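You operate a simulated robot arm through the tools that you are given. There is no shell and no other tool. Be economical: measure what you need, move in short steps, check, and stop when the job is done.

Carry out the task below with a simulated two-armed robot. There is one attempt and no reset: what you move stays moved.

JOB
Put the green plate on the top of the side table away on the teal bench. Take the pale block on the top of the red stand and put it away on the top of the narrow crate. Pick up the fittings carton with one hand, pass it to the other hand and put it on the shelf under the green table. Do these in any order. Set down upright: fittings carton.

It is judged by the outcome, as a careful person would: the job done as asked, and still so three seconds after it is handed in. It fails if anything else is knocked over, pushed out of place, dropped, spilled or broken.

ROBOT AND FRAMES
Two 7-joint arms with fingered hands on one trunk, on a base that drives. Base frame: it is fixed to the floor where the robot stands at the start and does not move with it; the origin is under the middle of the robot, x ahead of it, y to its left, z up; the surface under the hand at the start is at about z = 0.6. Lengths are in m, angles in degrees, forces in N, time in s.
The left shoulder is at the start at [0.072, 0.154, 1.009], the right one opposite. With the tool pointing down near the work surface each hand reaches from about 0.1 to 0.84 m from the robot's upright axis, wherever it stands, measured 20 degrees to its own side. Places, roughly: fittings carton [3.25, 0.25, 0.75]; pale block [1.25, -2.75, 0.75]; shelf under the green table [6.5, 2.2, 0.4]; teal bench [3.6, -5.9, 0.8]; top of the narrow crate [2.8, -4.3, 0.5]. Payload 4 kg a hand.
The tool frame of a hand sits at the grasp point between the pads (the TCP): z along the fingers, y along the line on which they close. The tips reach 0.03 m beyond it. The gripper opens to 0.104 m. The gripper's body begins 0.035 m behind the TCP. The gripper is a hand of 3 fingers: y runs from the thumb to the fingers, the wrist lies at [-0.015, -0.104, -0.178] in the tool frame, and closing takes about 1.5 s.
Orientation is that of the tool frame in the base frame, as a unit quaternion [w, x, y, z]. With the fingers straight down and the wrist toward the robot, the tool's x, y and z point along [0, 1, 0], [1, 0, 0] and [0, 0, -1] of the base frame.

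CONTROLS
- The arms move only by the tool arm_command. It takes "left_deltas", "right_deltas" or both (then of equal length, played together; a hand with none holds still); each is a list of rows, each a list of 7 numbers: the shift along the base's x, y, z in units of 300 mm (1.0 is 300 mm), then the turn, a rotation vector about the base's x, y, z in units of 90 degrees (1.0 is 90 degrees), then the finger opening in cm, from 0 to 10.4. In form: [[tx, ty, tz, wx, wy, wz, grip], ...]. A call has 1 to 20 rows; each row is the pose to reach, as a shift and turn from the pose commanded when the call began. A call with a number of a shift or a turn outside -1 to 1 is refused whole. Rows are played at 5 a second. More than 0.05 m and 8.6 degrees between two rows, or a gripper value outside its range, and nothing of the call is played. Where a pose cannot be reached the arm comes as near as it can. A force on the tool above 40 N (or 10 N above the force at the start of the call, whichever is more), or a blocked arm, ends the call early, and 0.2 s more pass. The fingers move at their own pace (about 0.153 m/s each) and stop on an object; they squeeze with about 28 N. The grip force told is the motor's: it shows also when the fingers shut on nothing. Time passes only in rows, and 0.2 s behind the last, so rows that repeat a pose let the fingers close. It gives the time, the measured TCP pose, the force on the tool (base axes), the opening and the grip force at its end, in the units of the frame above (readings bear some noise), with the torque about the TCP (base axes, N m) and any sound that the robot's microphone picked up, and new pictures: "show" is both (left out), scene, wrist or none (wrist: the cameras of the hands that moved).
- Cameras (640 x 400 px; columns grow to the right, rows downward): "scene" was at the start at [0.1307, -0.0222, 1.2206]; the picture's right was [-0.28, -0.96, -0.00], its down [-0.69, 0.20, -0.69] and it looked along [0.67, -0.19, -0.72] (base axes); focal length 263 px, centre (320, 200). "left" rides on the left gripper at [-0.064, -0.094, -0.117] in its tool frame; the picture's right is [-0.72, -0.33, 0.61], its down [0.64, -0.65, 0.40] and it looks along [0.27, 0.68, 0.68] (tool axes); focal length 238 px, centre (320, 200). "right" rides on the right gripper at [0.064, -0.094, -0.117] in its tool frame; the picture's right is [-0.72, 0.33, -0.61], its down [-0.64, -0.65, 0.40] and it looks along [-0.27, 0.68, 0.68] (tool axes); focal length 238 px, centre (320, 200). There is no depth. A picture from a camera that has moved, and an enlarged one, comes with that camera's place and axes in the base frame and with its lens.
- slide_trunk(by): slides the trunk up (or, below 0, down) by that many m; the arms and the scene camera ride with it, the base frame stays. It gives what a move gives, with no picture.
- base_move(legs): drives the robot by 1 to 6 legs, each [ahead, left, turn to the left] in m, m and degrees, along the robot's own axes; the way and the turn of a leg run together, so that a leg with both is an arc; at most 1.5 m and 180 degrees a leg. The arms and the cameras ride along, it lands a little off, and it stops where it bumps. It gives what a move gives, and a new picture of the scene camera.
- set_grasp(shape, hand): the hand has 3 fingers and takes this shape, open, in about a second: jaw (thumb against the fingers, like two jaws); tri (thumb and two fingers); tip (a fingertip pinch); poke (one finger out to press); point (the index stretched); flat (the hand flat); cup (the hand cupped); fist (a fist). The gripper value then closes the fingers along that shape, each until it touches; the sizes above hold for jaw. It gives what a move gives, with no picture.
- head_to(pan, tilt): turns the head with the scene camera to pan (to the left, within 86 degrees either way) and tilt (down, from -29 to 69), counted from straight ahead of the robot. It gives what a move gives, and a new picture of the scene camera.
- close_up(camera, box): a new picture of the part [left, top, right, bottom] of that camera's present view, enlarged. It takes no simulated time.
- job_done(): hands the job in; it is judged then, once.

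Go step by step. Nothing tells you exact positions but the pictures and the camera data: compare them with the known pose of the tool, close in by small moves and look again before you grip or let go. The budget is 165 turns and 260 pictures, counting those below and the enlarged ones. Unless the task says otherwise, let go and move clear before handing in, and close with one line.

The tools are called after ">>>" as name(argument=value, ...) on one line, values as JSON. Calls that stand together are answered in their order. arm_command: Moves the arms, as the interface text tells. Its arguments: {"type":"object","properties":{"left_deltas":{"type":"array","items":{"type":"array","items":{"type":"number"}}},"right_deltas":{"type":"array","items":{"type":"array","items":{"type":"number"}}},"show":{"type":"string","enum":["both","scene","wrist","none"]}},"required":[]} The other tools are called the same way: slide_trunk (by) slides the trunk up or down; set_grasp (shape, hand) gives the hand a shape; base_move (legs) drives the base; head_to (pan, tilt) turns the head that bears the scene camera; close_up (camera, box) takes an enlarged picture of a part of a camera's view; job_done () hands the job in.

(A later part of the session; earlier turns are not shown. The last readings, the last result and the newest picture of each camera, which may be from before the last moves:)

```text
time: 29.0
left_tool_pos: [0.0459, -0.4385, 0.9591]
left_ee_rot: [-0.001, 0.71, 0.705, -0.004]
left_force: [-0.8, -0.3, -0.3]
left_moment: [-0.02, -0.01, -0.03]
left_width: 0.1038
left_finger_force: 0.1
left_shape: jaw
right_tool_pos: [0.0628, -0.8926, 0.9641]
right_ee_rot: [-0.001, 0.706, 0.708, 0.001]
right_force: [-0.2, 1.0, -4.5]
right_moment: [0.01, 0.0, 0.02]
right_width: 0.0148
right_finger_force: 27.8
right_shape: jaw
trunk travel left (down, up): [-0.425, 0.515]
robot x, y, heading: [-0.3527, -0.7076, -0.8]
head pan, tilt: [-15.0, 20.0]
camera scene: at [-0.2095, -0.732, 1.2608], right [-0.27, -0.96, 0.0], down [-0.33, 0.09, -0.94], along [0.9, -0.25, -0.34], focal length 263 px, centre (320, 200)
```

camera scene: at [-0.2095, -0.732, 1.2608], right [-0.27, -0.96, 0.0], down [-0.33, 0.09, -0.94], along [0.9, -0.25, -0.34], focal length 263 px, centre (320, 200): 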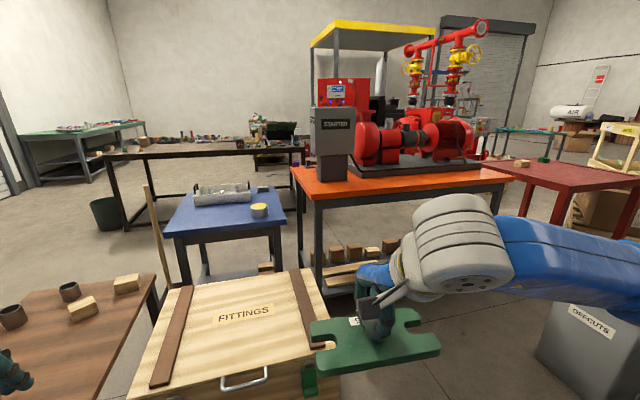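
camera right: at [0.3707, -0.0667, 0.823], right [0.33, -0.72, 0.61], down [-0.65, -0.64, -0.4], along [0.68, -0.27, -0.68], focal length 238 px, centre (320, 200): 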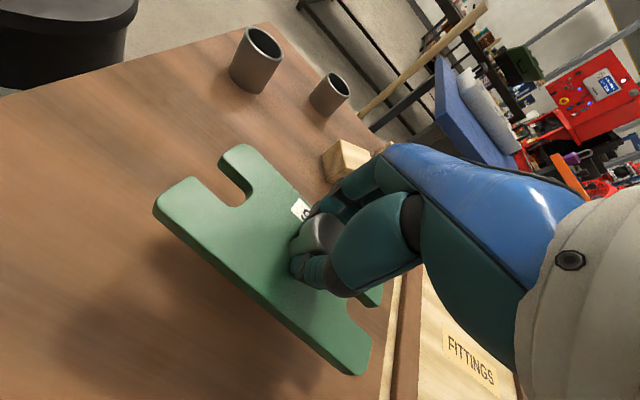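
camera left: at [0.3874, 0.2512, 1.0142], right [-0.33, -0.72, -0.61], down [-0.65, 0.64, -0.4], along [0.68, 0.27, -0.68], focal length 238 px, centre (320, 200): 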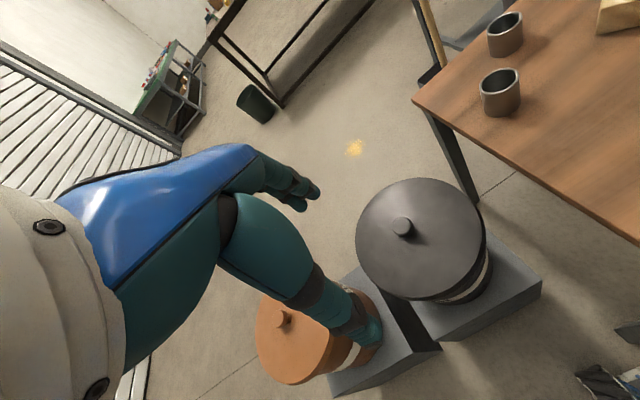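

There are orange and blue tables in a row at x≈1.08–1.7, and the bin stands near the gap beside the red stand. I'll check bin location and my own base size before choosing a route.

>>> head_to(pan=-45, tilt=35)

>>> head_to(pan=25, tilt=69)

```text
time: 30.0
left_tool_pos: [0.0449, -0.4385, 0.9593]
left_ee_rot: [-0.001, 0.709, 0.705, -0.005]
left_force: [-0.9, -0.2, -0.2]
left_moment: [0.01, 0.0, -0.03]
left_width: 0.1039
left_finger_force: 0.0
left_shape: jaw
right_tool_pos: [0.0629, -0.8915, 0.9646]
right_ee_rot: [-0.001, 0.706, 0.708, 0.002]
right_force: [-0.8, 0.1, -5.6]
right_moment: [0.0, -0.01, 0.0]
right_width: 0.0149
right_finger_force: 27.5
right_shape: jaw
trunk travel left (down, up): [-0.425, 0.515]
robot x, y, heading: [-0.3528, -0.7088, -0.6]
head pan, tilt: [-45.0, 35.0]
camera scene: at [-0.2375, -0.7699, 1.237], right [-0.71, -0.7, 0.0], down [-0.4, 0.41, -0.82], along [0.57, -0.58, -0.57], focal length 263 px, centre (320, 200)
```

scene: 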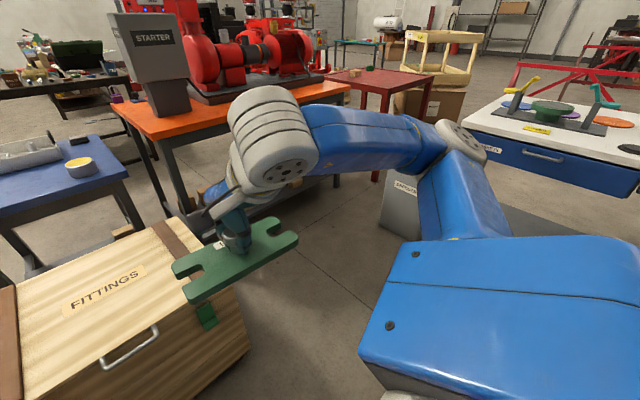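

```text
time: 31.4
left_tool_pos: [0.046, -0.438, 0.9593]
left_ee_rot: [-0.001, 0.71, 0.705, -0.004]
left_force: [0.7, 0.0, 0.1]
left_moment: [-0.01, 0.01, -0.04]
left_width: 0.1034
left_finger_force: 0.1
left_shape: jaw
right_tool_pos: [0.0621, -0.8912, 0.964]
right_ee_rot: [-0.002, 0.706, 0.708, 0.001]
right_force: [0.0, 0.3, -3.8]
right_moment: [0.04, 0.01, -0.03]
right_width: 0.015
right_finger_force: 28.1
right_shape: jaw
trunk travel left (down, up): [-0.425, 0.515]
robot x, y, heading: [-0.3514, -0.7028, -0.5]
head pan, tilt: [25.0, 68.8]
camera scene: at [-0.2485, -0.6839, 1.1934], right [0.41, -0.91, 0.0], down [-0.85, -0.39, -0.36], along [0.33, 0.15, -0.93], focal length 263 px, centre (320, 200)
```

scene: 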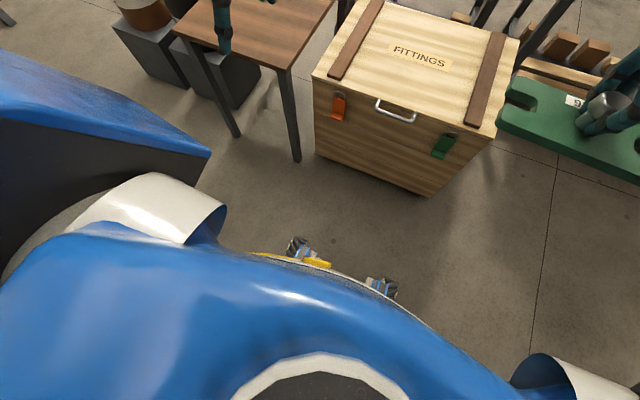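

The passage by the bin is too tight for my base, so I'll look toward the left for the route around the blue table.

>>> head_to(pan=30, tilt=22)

>>> slide_trunk(by=0.4)

>>> head_to(pan=15, tilt=30)

>>> head_to(pan=-35, tilt=28)

```text
time: 32.5
left_tool_pos: [0.0459, -0.4381, 0.9604]
left_ee_rot: [-0.001, 0.71, 0.705, -0.004]
left_force: [0.8, 0.5, 0.7]
left_moment: [0.0, -0.03, 0.0]
left_width: 0.1033
left_finger_force: 0.1
left_shape: jaw
right_tool_pos: [0.0626, -0.8908, 0.9642]
right_ee_rot: [0.0, 0.706, 0.708, 0.0]
right_force: [-0.9, -0.2, -5.6]
right_moment: [0.03, -0.02, 0.01]
right_width: 0.0149
right_finger_force: 28.3
right_shape: jaw
trunk travel left (down, up): [-0.425, 0.515]
robot x, y, heading: [-0.353, -0.7058, -0.6]
head pan, tilt: [30.0, 22.0]
camera scene: at [-0.2185, -0.6613, 1.2575], right [0.49, -0.87, 0.0], down [-0.33, -0.18, -0.93], along [0.81, 0.46, -0.38], focal length 263 px, centre (320, 200)
```

scene: 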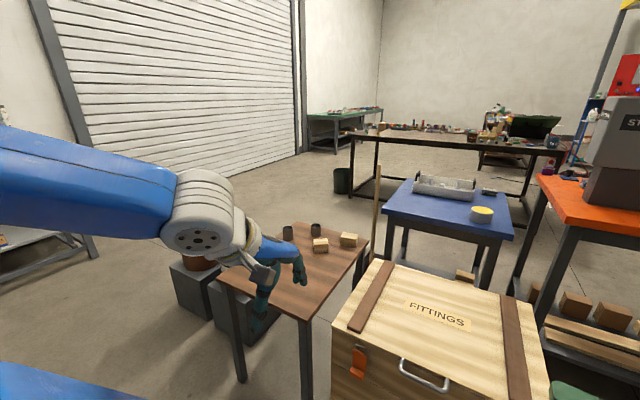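

```text
time: 36.4
left_tool_pos: [0.047, -0.438, 1.3593]
left_ee_rot: [0.0, 0.71, 0.704, -0.005]
left_force: [0.2, -0.8, 0.0]
left_moment: [0.01, -0.04, -0.01]
left_width: 0.1038
left_finger_force: 0.0
left_shape: jaw
right_tool_pos: [0.0618, -0.8921, 1.3635]
right_ee_rot: [0.0, 0.705, 0.709, 0.0]
right_force: [-0.6, -0.1, -5.7]
right_moment: [0.01, -0.01, 0.01]
right_width: 0.0149
right_finger_force: 28.0
right_shape: jaw
trunk travel left (down, up): [-0.825, 0.115]
robot x, y, heading: [-0.3503, -0.7041, -0.5]
head pan, tilt: [30.0, 22.0]
```

```text
time: 37.1
left_tool_pos: [0.0458, -0.4381, 1.3597]
left_ee_rot: [-0.001, 0.71, 0.704, -0.003]
left_force: [0.1, -0.8, 0.0]
left_moment: [-0.02, 0.0, 0.03]
left_width: 0.1037
left_finger_force: 0.1
left_shape: jaw
right_tool_pos: [0.0623, -0.8921, 1.3642]
right_ee_rot: [-0.001, 0.706, 0.708, 0.0]
right_force: [-0.7, -0.3, -5.8]
right_moment: [0.0, 0.02, 0.02]
right_width: 0.015
right_finger_force: 28.1
right_shape: jaw
trunk travel left (down, up): [-0.825, 0.115]
robot x, y, heading: [-0.3537, -0.7106, -0.3]
head pan, tilt: [15.0, 30.0]
camera scene: at [-0.2107, -0.6846, 1.6448], right [0.25, -0.97, 0.0], down [-0.49, -0.13, -0.87], along [0.84, 0.22, -0.5], focal length 263 px, centre (320, 200)
```

scene: 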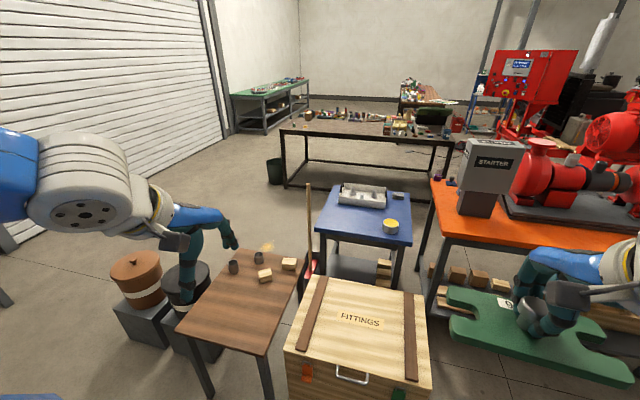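

```text
time: 38.3
left_tool_pos: [0.0464, -0.4386, 1.3597]
left_ee_rot: [-0.001, 0.71, 0.704, -0.004]
left_force: [-0.4, 0.9, 0.5]
left_moment: [-0.01, 0.01, -0.03]
left_width: 0.1038
left_finger_force: 0.1
left_shape: jaw
right_tool_pos: [0.0619, -0.8911, 1.3647]
right_ee_rot: [0.0, 0.706, 0.708, 0.0]
right_force: [-0.5, 0.6, -4.8]
right_moment: [0.03, 0.03, 0.03]
right_width: 0.0149
right_finger_force: 28.5
right_shape: jaw
trunk travel left (down, up): [-0.825, 0.115]
robot x, y, heading: [-0.354, -0.7114, -0.6]
head pan, tilt: [-35.0, 28.0]
camera scene: at [-0.2241, -0.7602, 1.6479], right [-0.58, -0.81, 0.0], down [-0.38, 0.27, -0.88], along [0.72, -0.51, -0.47], focal length 263 px, centre (320, 200)
```

scene: 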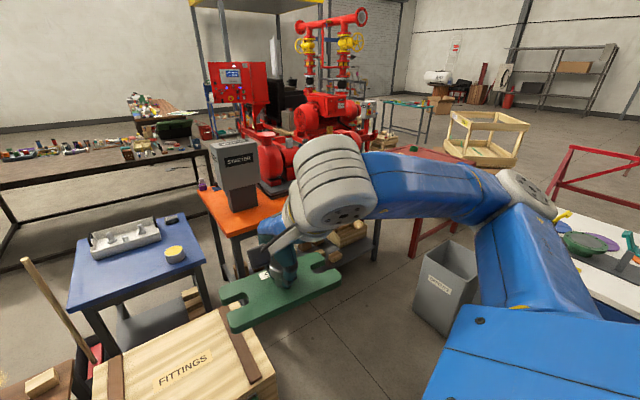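

The free aisle runs between the blue/orange tables (x≤1.7) and the black table (x≥2.8); I can enter it by going left around the pots. I'll check the left side.

>>> head_to(pan=60, tilt=35)

```text
time: 40.0
left_tool_pos: [0.0454, -0.4373, 1.3586]
left_ee_rot: [-0.001, 0.71, 0.704, -0.003]
left_force: [0.5, 0.5, -0.1]
left_moment: [0.02, 0.01, 0.01]
left_width: 0.1035
left_finger_force: 0.0
left_shape: jaw
right_tool_pos: [0.0627, -0.892, 1.3641]
right_ee_rot: [0.0, 0.706, 0.708, 0.0]
right_force: [-0.2, -1.5, -5.4]
right_moment: [0.02, -0.02, -0.02]
right_width: 0.0149
right_finger_force: 27.7
right_shape: jaw
trunk travel left (down, up): [-0.825, 0.115]
robot x, y, heading: [-0.3529, -0.705, -0.6]
head pan, tilt: [60.0, 35.0]
camera scene: at [-0.2537, -0.6313, 1.6371], right [0.86, -0.51, 0.0], down [-0.29, -0.49, -0.82], along [0.41, 0.71, -0.57], focal length 263 px, centre (320, 200)
```

scene: 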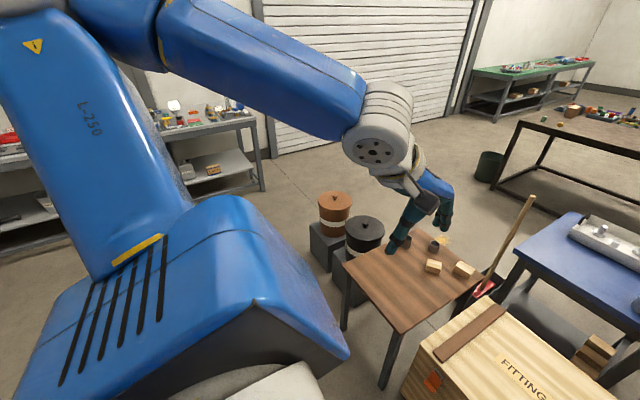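

The passage between the pots (y≤1.0) and the grey bench (y≥1.9) is wide enough at y≈1.45. I'll drive there with the arms raised above everything.

>>> base_move(legs=[[0, 1.1, 0], [0, 1.05, 0]])

>>> head_to(pan=0, tilt=50)

```text
time: 50.6
left_tool_pos: [0.0566, 1.6952, 1.3599]
left_ee_rot: [-0.002, 0.708, 0.706, -0.004]
left_force: [-0.2, -0.3, 0.6]
left_moment: [0.01, 0.02, -0.01]
left_width: 0.1036
left_finger_force: 0.1
left_shape: jaw
right_tool_pos: [0.0765, 1.2431, 1.3641]
right_ee_rot: [-0.001, 0.705, 0.71, 0.002]
right_force: [-0.8, -0.8, -5.4]
right_moment: [0.0, -0.01, 0.02]
right_width: 0.0153
right_finger_force: 28.0
right_shape: jaw
trunk travel left (down, up): [-0.825, 0.115]
robot x, y, heading: [-0.3396, 1.4286, -0.3]
head pan, tilt: [60.0, 35.0]
camera scene: at [-0.2417, 1.5006, 1.6372], right [0.86, -0.5, 0.0], down [-0.29, -0.49, -0.82], along [0.41, 0.71, -0.57], focal length 263 px, centre (320, 200)
```

scene: 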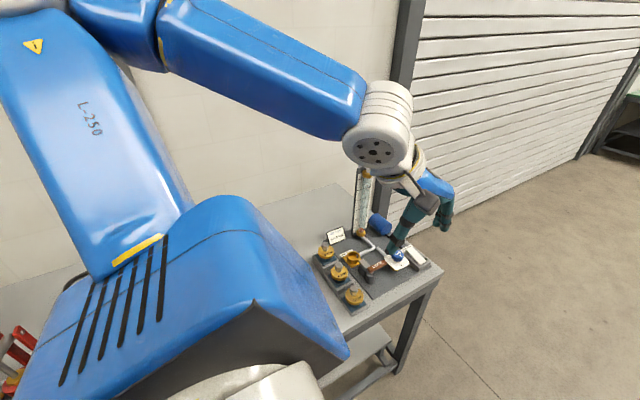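

```text
time: 51.9
left_tool_pos: [0.056, 1.6978, 1.3598]
left_ee_rot: [0.0, 0.709, 0.706, -0.003]
left_force: [-0.5, -0.6, -0.2]
left_moment: [-0.02, 0.0, 0.01]
left_width: 0.1037
left_finger_force: 0.1
left_shape: jaw
right_tool_pos: [0.0747, 1.2451, 1.3643]
right_ee_rot: [0.0, 0.705, 0.71, 0.001]
right_force: [-0.7, -0.8, -5.6]
right_moment: [0.01, 0.03, 0.02]
right_width: 0.0152
right_finger_force: 28.2
right_shape: jaw
trunk travel left (down, up): [-0.825, 0.115]
robot x, y, heading: [-0.3387, 1.4271, -0.4]
head pan, tilt: [0.0, 50.0]
camera scene: at [-0.2094, 1.4283, 1.6153], right [0.0, -1.0, 0.0], down [-0.77, 0.0, -0.64], along [0.64, 0.0, -0.77], focal length 263 px, centre (320, 200)
```

scene: 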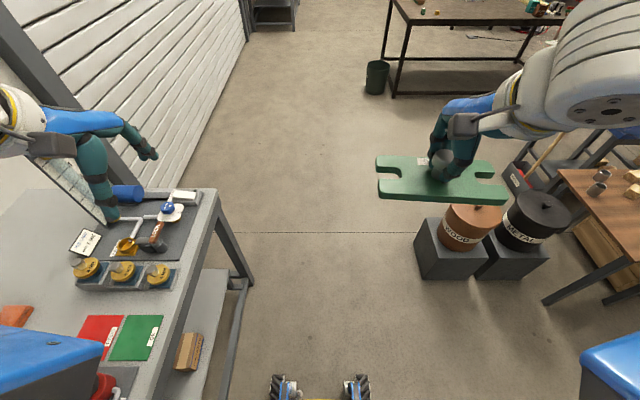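

The way ahead is clear between the bench and the pots. I'll drive forward to x≈2.2 and look to the right.

>>> base_move(legs=[[1.3, -0.08, 0], [1.25, 0, 0]])

>>> head_to(pan=-75, tilt=28)

```text
time: 64.4
left_tool_pos: [2.6166, 1.6031, 1.3608]
left_ee_rot: [0.0, 0.712, 0.703, -0.003]
left_force: [-0.2, 0.3, 0.6]
left_moment: [-0.01, -0.01, 0.01]
left_width: 0.1036
left_finger_force: 0.0
left_shape: jaw
right_tool_pos: [2.6309, 1.149, 1.3655]
right_ee_rot: [0.0, 0.708, 0.706, 0.002]
right_force: [-0.4, -0.4, -5.3]
right_moment: [-0.04, 0.02, -0.01]
right_width: 0.015
right_finger_force: 28.4
right_shape: jaw
trunk travel left (down, up): [-0.825, 0.115]
robot x, y, heading: [2.2177, 1.335, -1.0]
head pan, tilt: [0.0, 50.0]
camera scene: at [2.3478, 1.3343, 1.6154], right [-0.01, -1.0, 0.0], down [-0.77, 0.01, -0.64], along [0.64, -0.01, -0.77], focal length 263 px, centre (320, 200)
```

scene: 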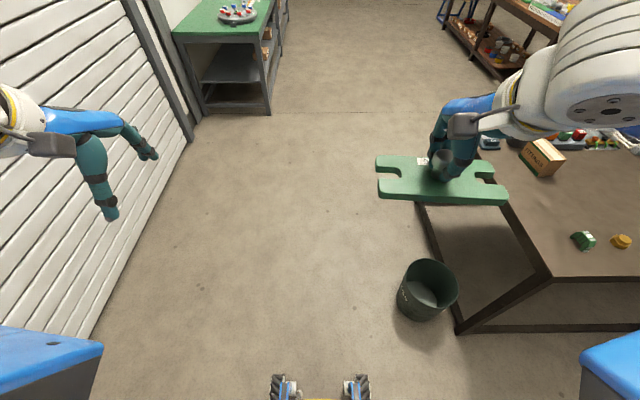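

```text
time: 65.9
left_tool_pos: [2.6173, 1.6023, 1.3598]
left_ee_rot: [0.001, 0.712, 0.703, -0.003]
left_force: [0.8, 0.4, -1.5]
left_moment: [-0.01, 0.01, -0.02]
left_width: 0.1037
left_finger_force: 0.0
left_shape: jaw
right_tool_pos: [2.6307, 1.1494, 1.3639]
right_ee_rot: [-0.001, 0.708, 0.706, 0.001]
right_force: [0.0, 0.0, -6.2]
right_moment: [0.01, -0.04, 0.0]
right_width: 0.0149
right_finger_force: 27.8
right_shape: jaw
trunk travel left (down, up): [-0.825, 0.115]
robot x, y, heading: [2.2173, 1.3398, -0.8]
head pan, tilt: [-75.0, 28.0]
camera scene: at [2.2949, 1.247, 1.648], right [-0.97, -0.25, 0.0], down [-0.12, 0.46, -0.88], along [0.22, -0.86, -0.47], focal length 263 px, centre (320, 200)
```

scene: 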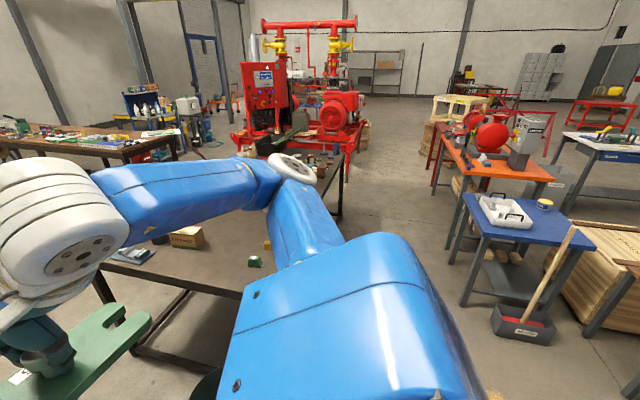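

I see the FITTINGS carton on the black table at about [3.29, 0.27]. The aisle toward the red stand is clear; I'll strafe right down the aisle.

>>> base_move(legs=[[0, -1.5, 0.8], [0, -1.5, 0]])

>>> head_to(pan=-70, tilt=35)

```text
time: 80.3
left_tool_pos: [2.5848, -1.3962, 1.3593]
left_ee_rot: [0.001, 0.706, 0.708, -0.003]
left_force: [-0.7, 1.2, -0.1]
left_moment: [0.02, -0.03, -0.01]
left_width: 0.1039
left_finger_force: 0.0
left_shape: jaw
right_tool_pos: [2.6057, -1.8496, 1.3653]
right_ee_rot: [0.001, 0.703, 0.711, 0.001]
right_force: [0.2, -0.7, -5.8]
right_moment: [0.0, -0.02, 0.02]
right_width: 0.0152
right_finger_force: 28.0
right_shape: jaw
trunk travel left (down, up): [-0.825, 0.115]
robot x, y, heading: [2.1932, -1.6718, 0.0]
head pan, tilt: [-75.0, 28.0]
camera scene: at [2.2687, -1.7556, 1.6481], right [-0.97, -0.26, 0.0], down [-0.12, 0.45, -0.88], along [0.23, -0.85, -0.47], focal length 263 px, centre (320, 200)
```

scene: 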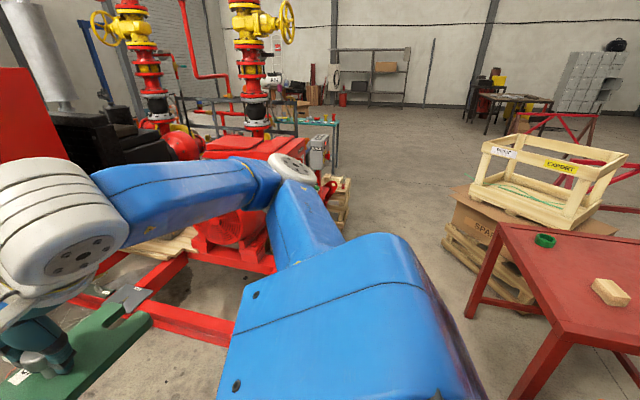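

```text
time: 81.0
left_tool_pos: [2.5852, -1.3985, 1.3598]
left_ee_rot: [0.0, 0.706, 0.708, -0.003]
left_force: [-0.3, -0.3, 0.7]
left_moment: [-0.01, 0.02, 0.0]
left_width: 0.1038
left_finger_force: 0.1
left_shape: jaw
right_tool_pos: [2.6051, -1.8514, 1.3651]
right_ee_rot: [0.0, 0.703, 0.712, 0.002]
right_force: [-0.4, 1.1, -4.8]
right_moment: [-0.01, -0.03, 0.01]
right_width: 0.0149
right_finger_force: 28.2
right_shape: jaw
trunk travel left (down, up): [-0.825, 0.115]
robot x, y, heading: [2.1901, -1.6717, -0.0]
head pan, tilt: [-70.0, 35.0]
camera scene: at [2.2754, -1.7528, 1.6371], right [-0.94, -0.34, 0.0], down [-0.2, 0.54, -0.82], along [0.28, -0.77, -0.57], focal length 263 px, centre (320, 200)
```

scene: 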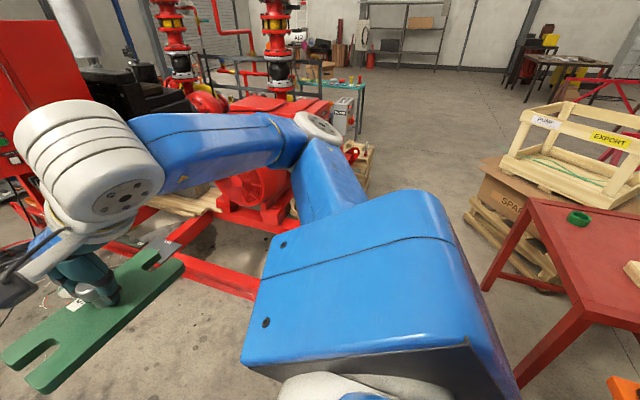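

The block is at about [1.29, -2.84, 0.78] on the red stand; the aisle here is about 1.3 m wide. I'll turn right, go down to y≈-2.62, and turn to face the stand.

>>> base_move(legs=[[0, 0, -90], [0.95, 0, 0]])

>>> head_to(pan=0, tilt=25)

```text
time: 89.8
left_tool_pos: [2.4674, -3.0113, 1.3604]
left_ee_rot: [-0.001, 1.0, 0.005, -0.002]
left_force: [0.3, -0.1, -0.2]
left_moment: [-0.03, 0.02, -0.01]
left_width: 0.1037
left_finger_force: 0.0
left_shape: jaw
right_tool_pos: [2.0147, -3.0322, 1.3662]
right_ee_rot: [0.003, 1.0, 0.009, 0.001]
right_force: [0.4, -0.5, -4.7]
right_moment: [0.01, -0.01, 0.04]
right_width: 0.015
right_finger_force: 27.8
right_shape: jaw
trunk travel left (down, up): [-0.825, 0.115]
robot x, y, heading: [2.1937, -2.6189, -89.8]
head pan, tilt: [-70.0, 35.0]
camera scene: at [2.1106, -2.7002, 1.6372], right [-0.35, 0.94, 0.0], down [0.54, 0.2, -0.82], along [-0.77, -0.29, -0.57], focal length 263 px, centre (320, 200)
```

scene: 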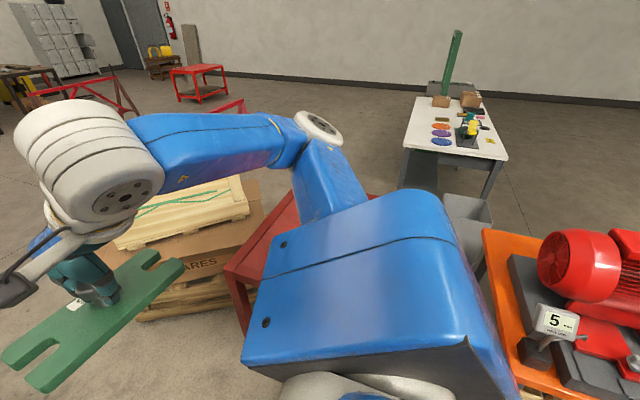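

```text
time: 91.2
left_tool_pos: [2.4677, -3.0111, 1.3602]
left_ee_rot: [-0.001, 1.0, 0.004, -0.002]
left_force: [-0.1, 0.3, -0.5]
left_moment: [-0.02, 0.02, -0.01]
left_width: 0.1033
left_finger_force: 0.0
left_shape: jaw
right_tool_pos: [2.0152, -3.0332, 1.365]
right_ee_rot: [0.001, 1.0, 0.01, 0.001]
right_force: [-0.4, -0.2, -4.4]
right_moment: [0.02, -0.01, 0.03]
right_width: 0.015
right_finger_force: 28.1
right_shape: jaw
trunk travel left (down, up): [-0.825, 0.115]
robot x, y, heading: [2.1932, -2.6212, -89.3]
head pan, tilt: [0.0, 25.0]
camera scene: at [2.1941, -2.7637, 1.6528], right [-1.0, -0.01, 0.0], down [0.0, 0.42, -0.91], along [0.01, -0.91, -0.42], focal length 263 px, centre (320, 200)
```

scene: 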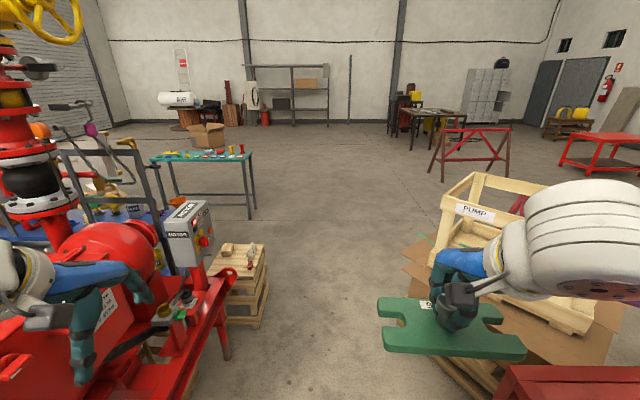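

The narrow crate is ahead-left at about [2.77, -4.25, 0.5] and the teal bench is beyond it. I'll first turn to face the red stand for the block.

>>> base_move(legs=[[0, 0, -90]])

>>> head_to(pan=10, tilt=45)

```text
time: 95.4
left_tool_pos: [1.8045, -2.8973, 1.3598]
left_ee_rot: [-0.003, 0.713, -0.701, -0.001]
left_force: [-0.5, 0.3, 0.6]
left_moment: [0.0, -0.01, 0.03]
left_width: 0.1035
left_finger_force: 0.1
left_shape: jaw
right_tool_pos: [1.7762, -2.4471, 1.365]
right_ee_rot: [0.002, 0.716, -0.698, -0.001]
right_force: [-0.2, -0.2, -5.1]
right_moment: [0.0, -0.01, 0.02]
right_width: 0.0148
right_finger_force: 28.3
right_shape: jaw
trunk travel left (down, up): [-0.825, 0.115]
robot x, y, heading: [2.1933, -2.6191, -179.3]
head pan, tilt: [0.0, 25.0]
camera scene: at [2.0479, -2.6209, 1.6527], right [-0.02, 1.0, 0.0], down [0.42, 0.01, -0.91], along [-0.91, -0.01, -0.42], focal length 263 px, centre (320, 200)
```

scene: 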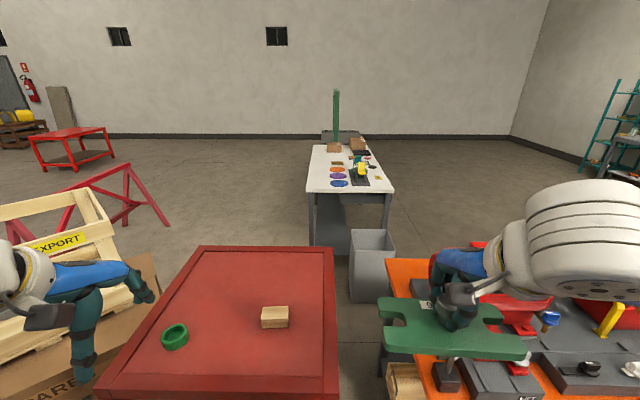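

```text
time: 96.2
left_tool_pos: [1.8053, -2.8985, 1.3602]
left_ee_rot: [-0.002, 0.713, -0.701, 0.0]
left_force: [-0.2, -0.4, -0.1]
left_moment: [0.0, 0.02, -0.01]
left_width: 0.1036
left_finger_force: 0.0
left_shape: jaw
right_tool_pos: [1.778, -2.4456, 1.3655]
right_ee_rot: [0.002, 0.717, -0.697, -0.001]
right_force: [-1.1, -0.3, -4.6]
right_moment: [0.0, 0.0, 0.03]
right_width: 0.0146
right_finger_force: 28.8
right_shape: jaw
trunk travel left (down, up): [-0.825, 0.115]
robot x, y, heading: [2.1923, -2.6158, -179.2]
head pan, tilt: [10.0, 45.0]
camera scene: at [2.0601, -2.6345, 1.6222], right [-0.19, 0.98, 0.0], down [0.7, 0.13, -0.71], along [-0.69, -0.13, -0.71], focal length 263 px, centre (320, 200)
```

scene: 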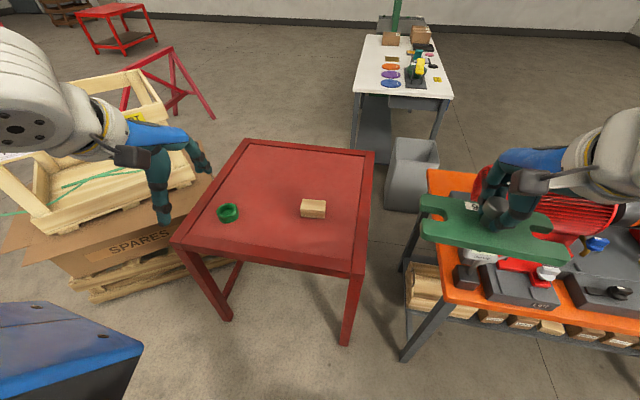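

The block is at about [1.305, -2.807], its long side along y, to be gripped along x. I'll strafe left a bit, approach the stand, and lower the trunk.

>>> base_move(legs=[[0, 0.135, -0.8], [0.21, 0, 0]])

>>> slide_trunk(by=-0.35)

>>> head_to(pan=0, tilt=48)

```text
time: 98.8
left_tool_pos: [1.594, -3.0387, 1.36]
left_ee_rot: [-0.005, 0.709, -0.705, -0.004]
left_force: [0.6, 0.0, 0.6]
left_moment: [-0.03, -0.01, 0.04]
left_width: 0.1038
left_finger_force: 0.1
left_shape: jaw
right_tool_pos: [1.5761, -2.5875, 1.3681]
right_ee_rot: [0.002, 0.714, -0.7, -0.005]
right_force: [0.4, -1.4, -5.3]
right_moment: [0.01, 0.0, 0.01]
right_width: 0.0147
right_finger_force: 28.0
right_shape: jaw
trunk travel left (down, up): [-0.825, 0.115]
robot x, y, heading: [1.9829, -2.7584, -179.9]
head pan, tilt: [10.0, 45.0]
camera scene: at [1.8556, -2.7722, 1.6225], right [-0.18, 0.98, 0.0], down [0.7, 0.13, -0.71], along [-0.7, -0.12, -0.71], focal length 263 px, centre (320, 200)
```

scene: 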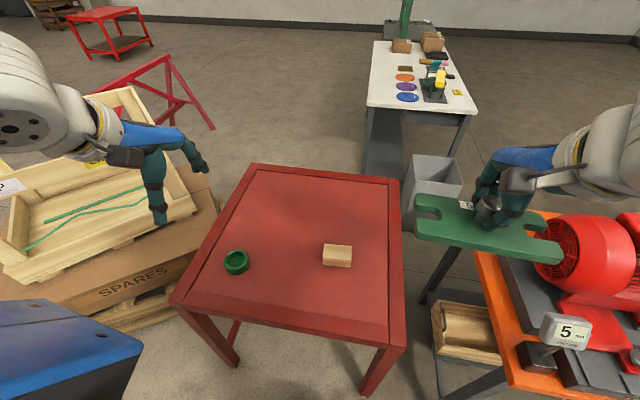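

```text
time: 102.2
left_tool_pos: [1.5926, -3.0378, 1.009]
left_ee_rot: [-0.005, 0.709, -0.705, -0.004]
left_force: [-0.2, -0.2, 0.5]
left_moment: [0.0, -0.02, -0.02]
left_width: 0.1037
left_finger_force: 0.1
left_shape: jaw
right_tool_pos: [1.5732, -2.5882, 1.018]
right_ee_rot: [0.0, 0.714, -0.7, -0.003]
right_force: [-0.8, -0.5, -5.0]
right_moment: [0.03, -0.01, 0.02]
right_width: 0.0147
right_finger_force: 28.3
right_shape: jaw
trunk travel left (down, up): [-0.475, 0.465]
robot x, y, heading: [1.9847, -2.7584, -179.9]
head pan, tilt: [10.0, 45.0]
```

```text
time: 102.9
left_tool_pos: [1.5926, -3.0376, 1.009]
left_ee_rot: [-0.005, 0.708, -0.706, -0.004]
left_force: [0.3, -0.3, 1.0]
left_moment: [0.02, 0.0, 0.0]
left_width: 0.1039
left_finger_force: 0.1
left_shape: jaw
right_tool_pos: [1.573, -2.5876, 1.0169]
right_ee_rot: [0.0, 0.713, -0.701, -0.003]
right_force: [1.3, -0.8, -4.8]
right_moment: [0.01, -0.03, 0.0]
right_width: 0.0148
right_finger_force: 28.0
right_shape: jaw
trunk travel left (down, up): [-0.475, 0.465]
robot x, y, heading: [1.984, -2.7564, -179.6]
head pan, tilt: [0.0, 48.0]
camera scene: at [1.8534, -2.7566, 1.268], right [0.0, 1.0, 0.0], down [0.74, 0.0, -0.67], along [-0.67, 0.0, -0.74], focal length 263 px, centre (320, 200)
```

scene: 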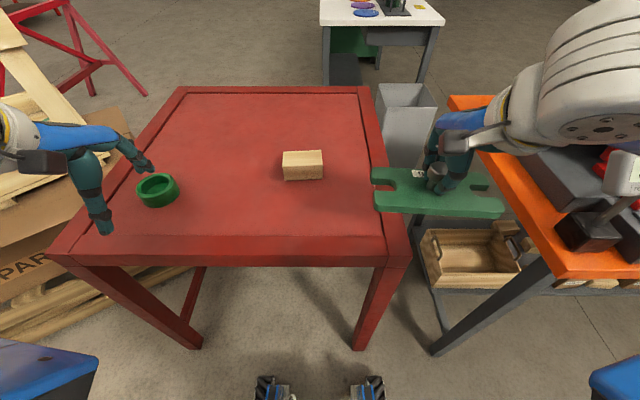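

The block spans x 1.257–1.322, y ≈ -2.85 to -2.75, z 0.765–0.813. I'll move the left hand above it.

>>> arm_command(left_deltas=[[-0.1, 0.08, -0.02, 0, 0, 0, 10.4], [-0.2, 0.16, -0.04, 0, 0, 0, 10.4], [-0.3, 0.23, -0.06, 0, 0, 0, 10.4], [-0.4, 0.31, -0.08, 0, 0, 0, 10.4], [-0.5, 0.39, -0.1, 0, 0, 0, 10.4], [-0.6, 0.47, -0.14, 0, 0, 0, 10.4], [-0.7, 0.55, -0.18, 0, 0, 0, 10.4], [-0.8, 0.62, -0.22, 0, 0, 0, 10.4], [-0.9, 0.7, -0.28, 0, 0, 0, 10.4], [-1.0, 0.775, -0.34, 0, 0, 0, 10.4]])

>>> close_up(camera="left", box=[200, 120, 440, 320])

```text
time: 105.1
left_tool_pos: [1.4113, -2.9213, 0.9621]
left_ee_rot: [-0.005, 0.71, -0.704, -0.005]
left_force: [0.6, -0.1, -0.4]
left_moment: [0.02, -0.02, 0.01]
left_width: 0.1037
left_finger_force: 0.0
left_shape: jaw
left hand out of reach, approached as far as the arm can: row 6, 7, 8, 9, 10
right_tool_pos: [1.5733, -2.5856, 1.0174]
right_ee_rot: [0.001, 0.713, -0.701, -0.004]
right_force: [-0.2, -0.2, -5.3]
right_moment: [-0.01, 0.0, 0.02]
right_width: 0.0147
right_finger_force: 27.8
right_shape: jaw
trunk travel left (down, up): [-0.475, 0.465]
robot x, y, heading: [1.9848, -2.7568, -179.5]
head pan, tilt: [0.0, 48.0]
camera scene: at [1.8527, -2.7566, 1.2679], right [0.0, 1.0, 0.0], down [0.74, 0.0, -0.67], along [-0.67, 0.0, -0.74], focal length 263 px, centre (320, 200)
camera left: at [1.5053, -2.86, 1.0802], right [0.32, 0.73, -0.6], down [0.66, -0.63, -0.41], along [-0.68, -0.26, -0.68], focal length 238 px, centre (320, 200)
```

scene: 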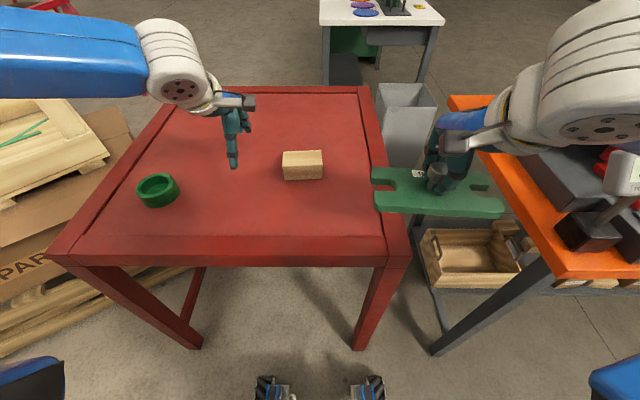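
left: 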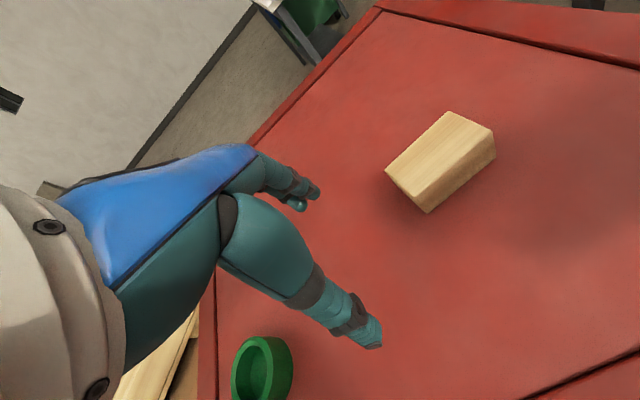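

```text
2.00 times, centred on (320, 220) of left
camera zoom: at [1.5053, -2.86, 1.0802], right [0.32, 0.73, -0.6], down [0.66, -0.63, -0.41], along [-0.68, -0.26, -0.68], focal length 477 px, centre (320, 160)
```

zoom: 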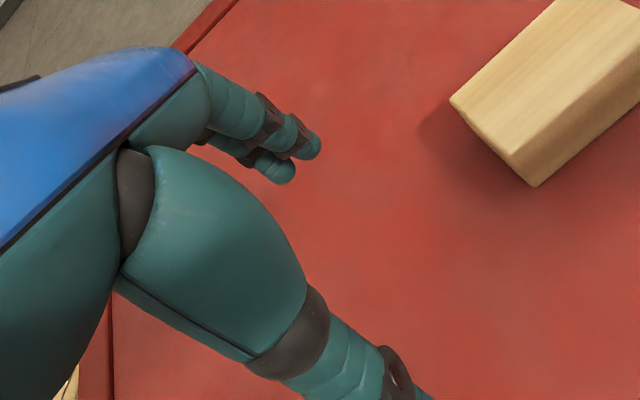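

The arm couldn't stretch out at this height because the shoulder is too low relative to the hand. I'll raise the trunk 0.2 and then reach down.

>>> slide_trunk(by=0.2)

>>> arm_command(left_deltas=[[0, 0, -0.1, 0, 0, 0, 10.4], [0, 0, -0.2, 0, 0, 0, 10.4], [0, 0, -0.3, 0, 0, 0, 10.4], [0, 0, -0.4, 0, 0, 0, 10.4]], show="scene")

```text
time: 107.3
left_tool_pos: [1.4119, -2.9222, 1.1626]
left_ee_rot: [-0.005, 0.709, -0.705, -0.003]
left_force: [-0.3, 0.3, 0.3]
left_moment: [-0.02, -0.01, -0.02]
left_width: 0.1036
left_finger_force: 0.0
left_shape: jaw
right_tool_pos: [1.5738, -2.5857, 1.2182]
right_ee_rot: [0.001, 0.713, -0.701, -0.004]
right_force: [0.3, 0.1, -5.9]
right_moment: [-0.01, 0.02, 0.02]
right_width: 0.0147
right_finger_force: 28.7
right_shape: jaw
trunk travel left (down, up): [-0.675, 0.265]
robot x, y, heading: [1.987, -2.7532, -179.9]
head pan, tilt: [0.0, 48.0]
```

```text
time: 108.3
left_tool_pos: [1.4371, -2.9526, 1.065]
left_ee_rot: [-0.005, 0.709, -0.706, -0.005]
left_force: [0.1, -0.1, -0.6]
left_moment: [0.01, 0.02, -0.03]
left_width: 0.1037
left_finger_force: 0.1
left_shape: jaw
left hand out of reach, approached as far as the arm can: row 1, 2, 3, 4
right_tool_pos: [1.5732, -2.5863, 1.2163]
right_ee_rot: [0.0, 0.714, -0.701, -0.003]
right_force: [0.6, 0.2, -5.0]
right_moment: [-0.01, 0.0, -0.02]
right_width: 0.0147
right_finger_force: 27.7
right_shape: jaw
trunk travel left (down, up): [-0.675, 0.265]
robot x, y, heading: [1.9821, -2.7574, -179.9]
head pan, tilt: [0.0, 48.0]
camera scene: at [1.8519, -2.7569, 1.4679], right [0.0, 1.0, 0.0], down [0.74, 0.0, -0.67], along [-0.67, 0.0, -0.74], focal length 263 px, centre (320, 200)
```

scene: 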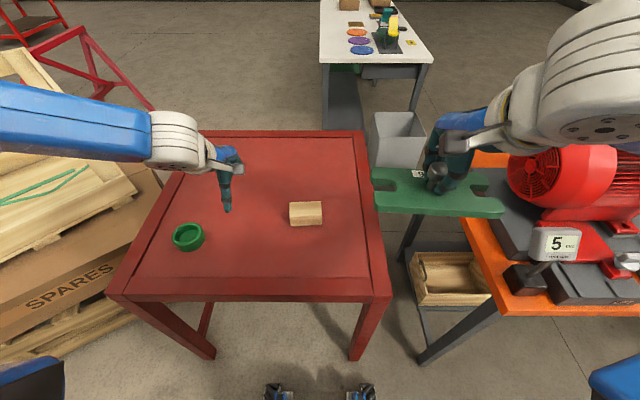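

The hand is stuck short of the commanded pose. I'll pull the command back to a reachable point and see where it lands.

>>> arm_command(left_deltas=[[0.12, -0.1, 0, 0, 0, 0, 10.4], [0.24, -0.2, 0, 0, 0, 0, 10.4], [0.36, -0.3, 0, 0, 0, 0, 10.4], [0.48, -0.4, 0, 0, 0, 0, 10.4], [0.6, -0.5, 0, 0, 0, 0, 10.4]], show="none")

```text
time: 109.5
left_tool_pos: [1.616, -3.1027, 1.0703]
left_ee_rot: [-0.003, 0.707, -0.707, -0.007]
left_force: [0.9, -0.4, -2.3]
left_moment: [0.04, 0.13, 0.01]
left_width: 0.1037
left_finger_force: 0.0
left_shape: jaw
right_tool_pos: [1.5756, -2.5889, 1.2178]
right_ee_rot: [0.001, 0.714, -0.7, -0.004]
right_force: [0.6, 0.1, -5.7]
right_moment: [0.01, -0.01, 0.0]
right_width: 0.0147
right_finger_force: 27.8
right_shape: jaw
trunk travel left (down, up): [-0.675, 0.265]
robot x, y, heading: [1.9865, -2.7553, -179.6]
head pan, tilt: [0.0, 48.0]
```

The command follows the reached pose. I'll lower here first, then reach forward at the lower height.

>>> arm_command(left_deltas=[[0, 0, -0.12, 0, 0, 0, 10.4], [0, 0, -0.24, 0, 0, 0, 10.4], [0, 0, -0.36, 0, 0, 0, 10.4], [0, 0, -0.48, 0, 0, 0, 10.4], [-0.12, 0.08, -0.5, 0, 0, 0, 10.4], [-0.24, 0.16, -0.5, 0, 0, 0, 10.4], [-0.36, 0.25, -0.5, 0, 0, 0, 10.4], [-0.48, 0.35, -0.5, 0, 0, 0, 10.4], [-0.6, 0.48, -0.5, 0, 0, 0, 10.4], [-0.72, 0.6, -0.5, 0, 0, 0, 10.4], [-0.84, 0.72, -0.5, 0, 0, 0, 10.4], [-0.96, 0.84, -0.5, 0, 0, 0, 10.4], [-1.0, 0.92, -0.5, 0, 0, 0, 10.4], [-1.0, 0.99, -0.5, 0, 0, 0, 10.4]])

```text
refused: row 9 steps farther than a row can; nothing moved
```

A step was slightly too long; I'll resend with smaller steps.

>>> arm_command(left_deltas=[[0, 0, -0.12, 0, 0, 0, 10.4], [0, 0, -0.24, 0, 0, 0, 10.4], [0, 0, -0.36, 0, 0, 0, 10.4], [0, 0, -0.48, 0, 0, 0, 10.4], [-0.11, 0.1, -0.5, 0, 0, 0, 10.4], [-0.22, 0.2, -0.5, 0, 0, 0, 10.4], [-0.33, 0.3, -0.5, 0, 0, 0, 10.4], [-0.44, 0.4, -0.5, 0, 0, 0, 10.4], [-0.55, 0.5, -0.5, 0, 0, 0, 10.4], [-0.66, 0.6, -0.5, 0, 0, 0, 10.4], [-0.77, 0.7, -0.5, 0, 0, 0, 10.4], [-0.88, 0.8, -0.5, 0, 0, 0, 10.4], [-0.98, 0.9, -0.5, 0, 0, 0, 10.4], [-1.0, 0.99, -0.5, 0, 0, 0, 10.4]])

```text
time: 112.5
left_tool_pos: [1.3167, -2.8029, 0.9161]
left_ee_rot: [-0.003, 0.709, -0.705, -0.004]
left_force: [-0.1, 0.3, -0.5]
left_moment: [-0.02, -0.02, 0.02]
left_width: 0.1038
left_finger_force: 0.1
left_shape: jaw
right_tool_pos: [1.5739, -2.5836, 1.2176]
right_ee_rot: [0.0, 0.714, -0.7, -0.003]
right_force: [0.0, -1.0, -5.6]
right_moment: [0.0, -0.04, 0.01]
right_width: 0.0146
right_finger_force: 27.6
right_shape: jaw
trunk travel left (down, up): [-0.675, 0.265]
robot x, y, heading: [1.9838, -2.7574, -179.7]
head pan, tilt: [0.0, 48.0]
camera scene: at [1.8516, -2.7532, 1.4678], right [0.0, 1.0, 0.0], down [0.75, 0.0, -0.67], along [-0.67, 0.0, -0.75], focal length 263 px, centre (320, 200)
camera left: at [1.4103, -2.7404, 1.0342], right [0.32, 0.73, -0.61], down [0.66, -0.63, -0.41], along [-0.68, -0.26, -0.68], focal length 238 px, centre (320, 200)
```

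scene: 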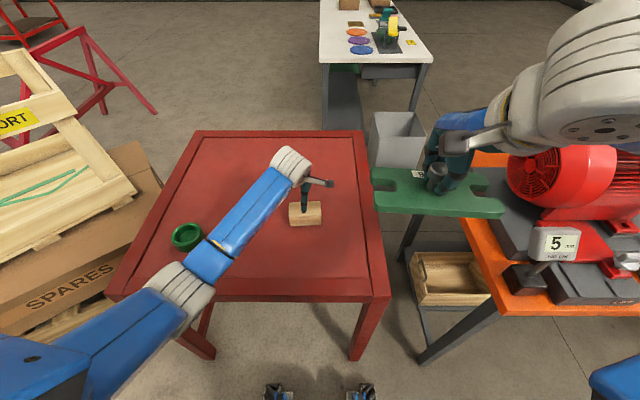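
left: 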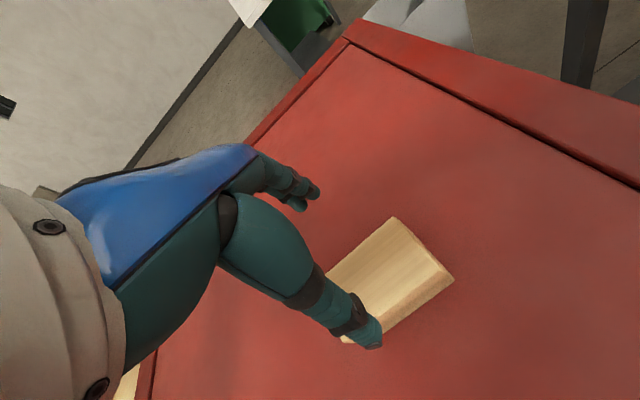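

The hand is above the block, whose centre is about [1.307, -2.80]. I'll descend around it.

>>> arm_command(left_deltas=[[-0.025, 0.005, -0.1, 0, 0, 0, 10.4], [-0.025, 0.005, -0.2, 0, 0, 0, 10.4], [-0.025, 0.005, -0.25, 0, 0, 0, 10.4]])

>>> close_up(camera="scene", box=[240, 130, 380, 250])

```text
time: 113.3
left_tool_pos: [1.3107, -2.8028, 0.8409]
left_ee_rot: [-0.003, 0.709, -0.705, -0.004]
left_force: [1.1, 0.4, 1.1]
left_moment: [-0.01, -0.02, -0.01]
left_width: 0.1039
left_finger_force: 0.2
left_shape: jaw
right_tool_pos: [1.5734, -2.5846, 1.2162]
right_ee_rot: [0.001, 0.714, -0.701, -0.003]
right_force: [-0.1, 0.0, -6.3]
right_moment: [0.0, -0.03, 0.01]
right_width: 0.0148
right_finger_force: 28.3
right_shape: jaw
trunk travel left (down, up): [-0.675, 0.265]
robot x, y, heading: [1.9858, -2.7569, -179.7]
head pan, tilt: [0.0, 48.0]
camera scene: at [1.8531, -2.7542, 1.468], right [0.0, 1.0, 0.0], down [0.74, 0.0, -0.67], along [-0.67, 0.0, -0.74], focal length 263 px, centre (320, 200)
camera left: at [1.4045, -2.7388, 0.9599], right [0.32, 0.73, -0.61], down [0.66, -0.63, -0.41], along [-0.68, -0.26, -0.68], focal length 238 px, centre (320, 200)
```

scene: 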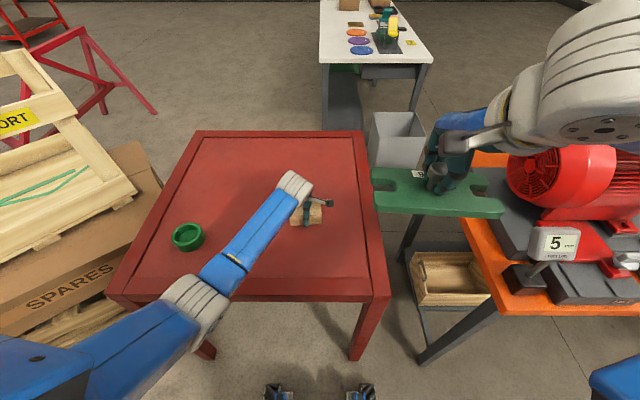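
left: 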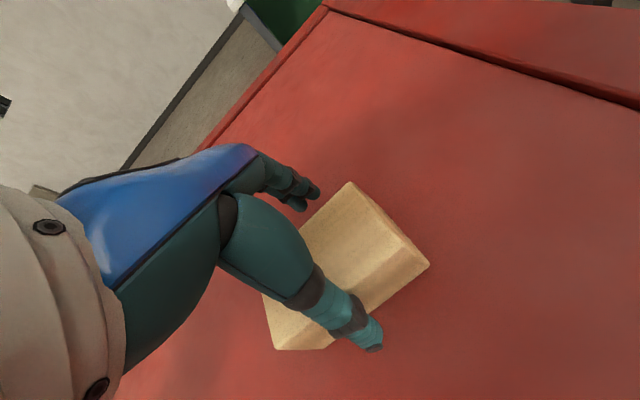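

```text
3.33 times, centred on (310, 190) of scene
camera zoom: at [1.8531, -2.7542, 1.468], right [0.0, 1.0, 0.0], down [0.74, 0.0, -0.67], along [-0.67, 0.0, -0.74], focal length 877 px, centre (353, 233)
```

zoom: 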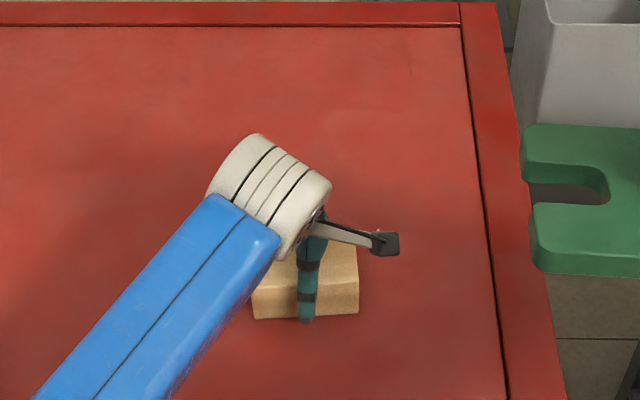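

Thumb is in front and fingers beyond the back edge, so I'll go down and close.

>>> arm_command(left_deltas=[[0, 0, -0.07, 0, 0, 0, 10.4], [0, 0, -0.133, 0, 0, 0, 10.4], [0, 0, -0.133, 0, 0, 0, 6], [0, 0, -0.133, 0, 0, 0, 3], [0, 0, -0.133, 0, 0, 0, 0], [0, 0, -0.133, 0, 0, 0, 0], [0, 0, -0.133, 0, 0, 0, 0], [0, 0, -0.133, 0, 0, 0, 0]], show="wrist")

```text
time: 113.9
left_tool_pos: [1.3048, -2.7997, 0.8234]
left_ee_rot: [0.007, 0.707, -0.707, -0.021]
left_force: [2.8, -3.2, 21.8]
left_moment: [-0.1, 0.19, 0.09]
left_width: 0.0875
left_finger_force: 8.3
left_shape: jaw
right_tool_pos: [1.5791, -2.5861, 1.2186]
right_ee_rot: [0.001, 0.714, -0.7, -0.005]
right_force: [-0.5, -0.3, -5.9]
right_moment: [0.01, 0.0, 0.0]
right_width: 0.0146
right_finger_force: 28.2
right_shape: jaw
trunk travel left (down, up): [-0.675, 0.265]
robot x, y, heading: [1.9849, -2.7613, -179.8]
head pan, tilt: [0.0, 48.0]
stopped in row 3 (left hand): the force on the tool passed its limit at 44 N (the readings are from after the stop); the commanded pose is now the measured one
camera left: at [1.4027, -2.7385, 0.9374], right [0.3, 0.73, -0.61], down [0.64, -0.63, -0.44], along [-0.71, -0.26, -0.66], focal length 238 px, centre (320, 200)
```

left: 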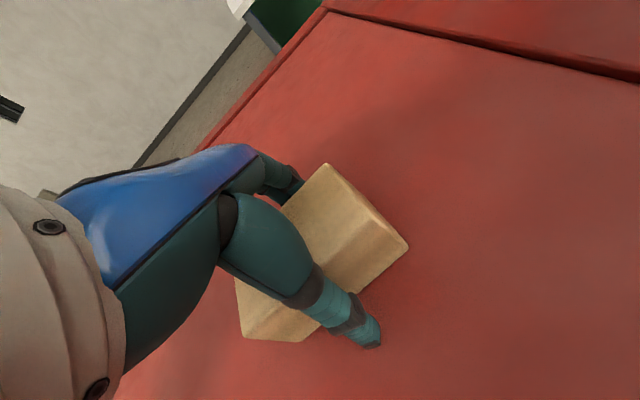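

I met about 22 N upward, probably fingertips on the stand top (so the top is near 0.79). I'll lift slightly and check before closing.

>>> arm_command(left_deltas=[[0, 0, 0.02, 0, 0, 0, 10.4], [0, 0, 0.03, 0, 0, 0, 10.4], [0, 0, 0.03, 0, 0, 0, 10.4]], show="wrist")

>>> close_up(camera="left", box=[200, 130, 440, 370])

```text
time: 114.7
left_tool_pos: [1.3049, -2.8016, 0.8232]
left_ee_rot: [0.002, 0.708, -0.706, -0.013]
left_force: [-0.2, -0.8, 0.1]
left_moment: [-0.02, -0.03, -0.02]
left_width: 0.1036
left_finger_force: 0.0
left_shape: jaw
right_tool_pos: [1.5745, -2.5868, 1.2169]
right_ee_rot: [0.002, 0.714, -0.7, -0.003]
right_force: [0.1, -0.4, -4.9]
right_moment: [0.01, -0.02, 0.03]
right_width: 0.0148
right_finger_force: 28.2
right_shape: jaw
trunk travel left (down, up): [-0.675, 0.265]
robot x, y, heading: [1.9812, -2.757, -179.8]
head pan, tilt: [0.0, 48.0]
camera left: at [1.4016, -2.7393, 0.9397], right [0.31, 0.73, -0.61], down [0.64, -0.63, -0.43], along [-0.7, -0.26, -0.67], focal length 238 px, centre (320, 200)
```

left: 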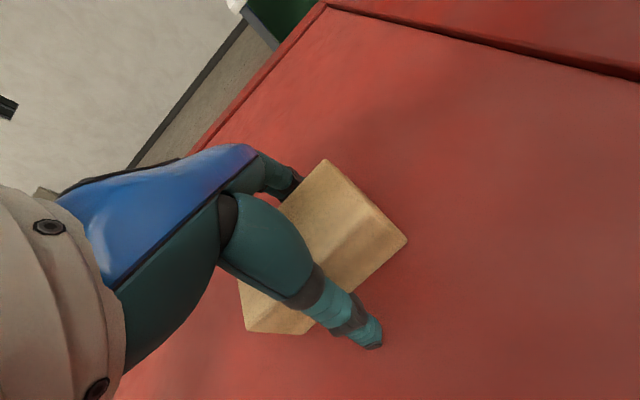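

```text
1.67 times, centred on (320, 250) of left
camera zoom: at [1.4016, -2.7393, 0.9397], right [0.31, 0.73, -0.61], down [0.64, -0.63, -0.43], along [-0.7, -0.26, -0.67], focal length 397 px, centre (320, 117)
```

zoom: 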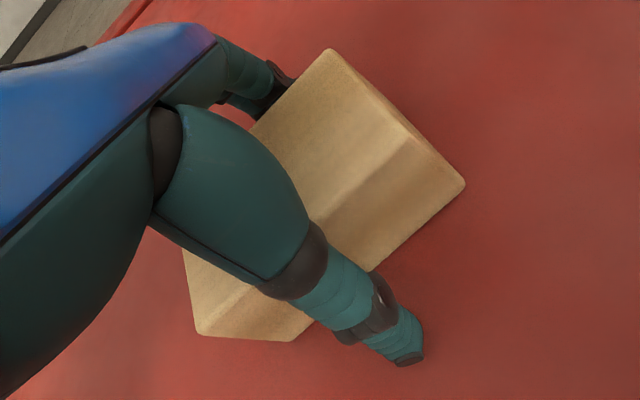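

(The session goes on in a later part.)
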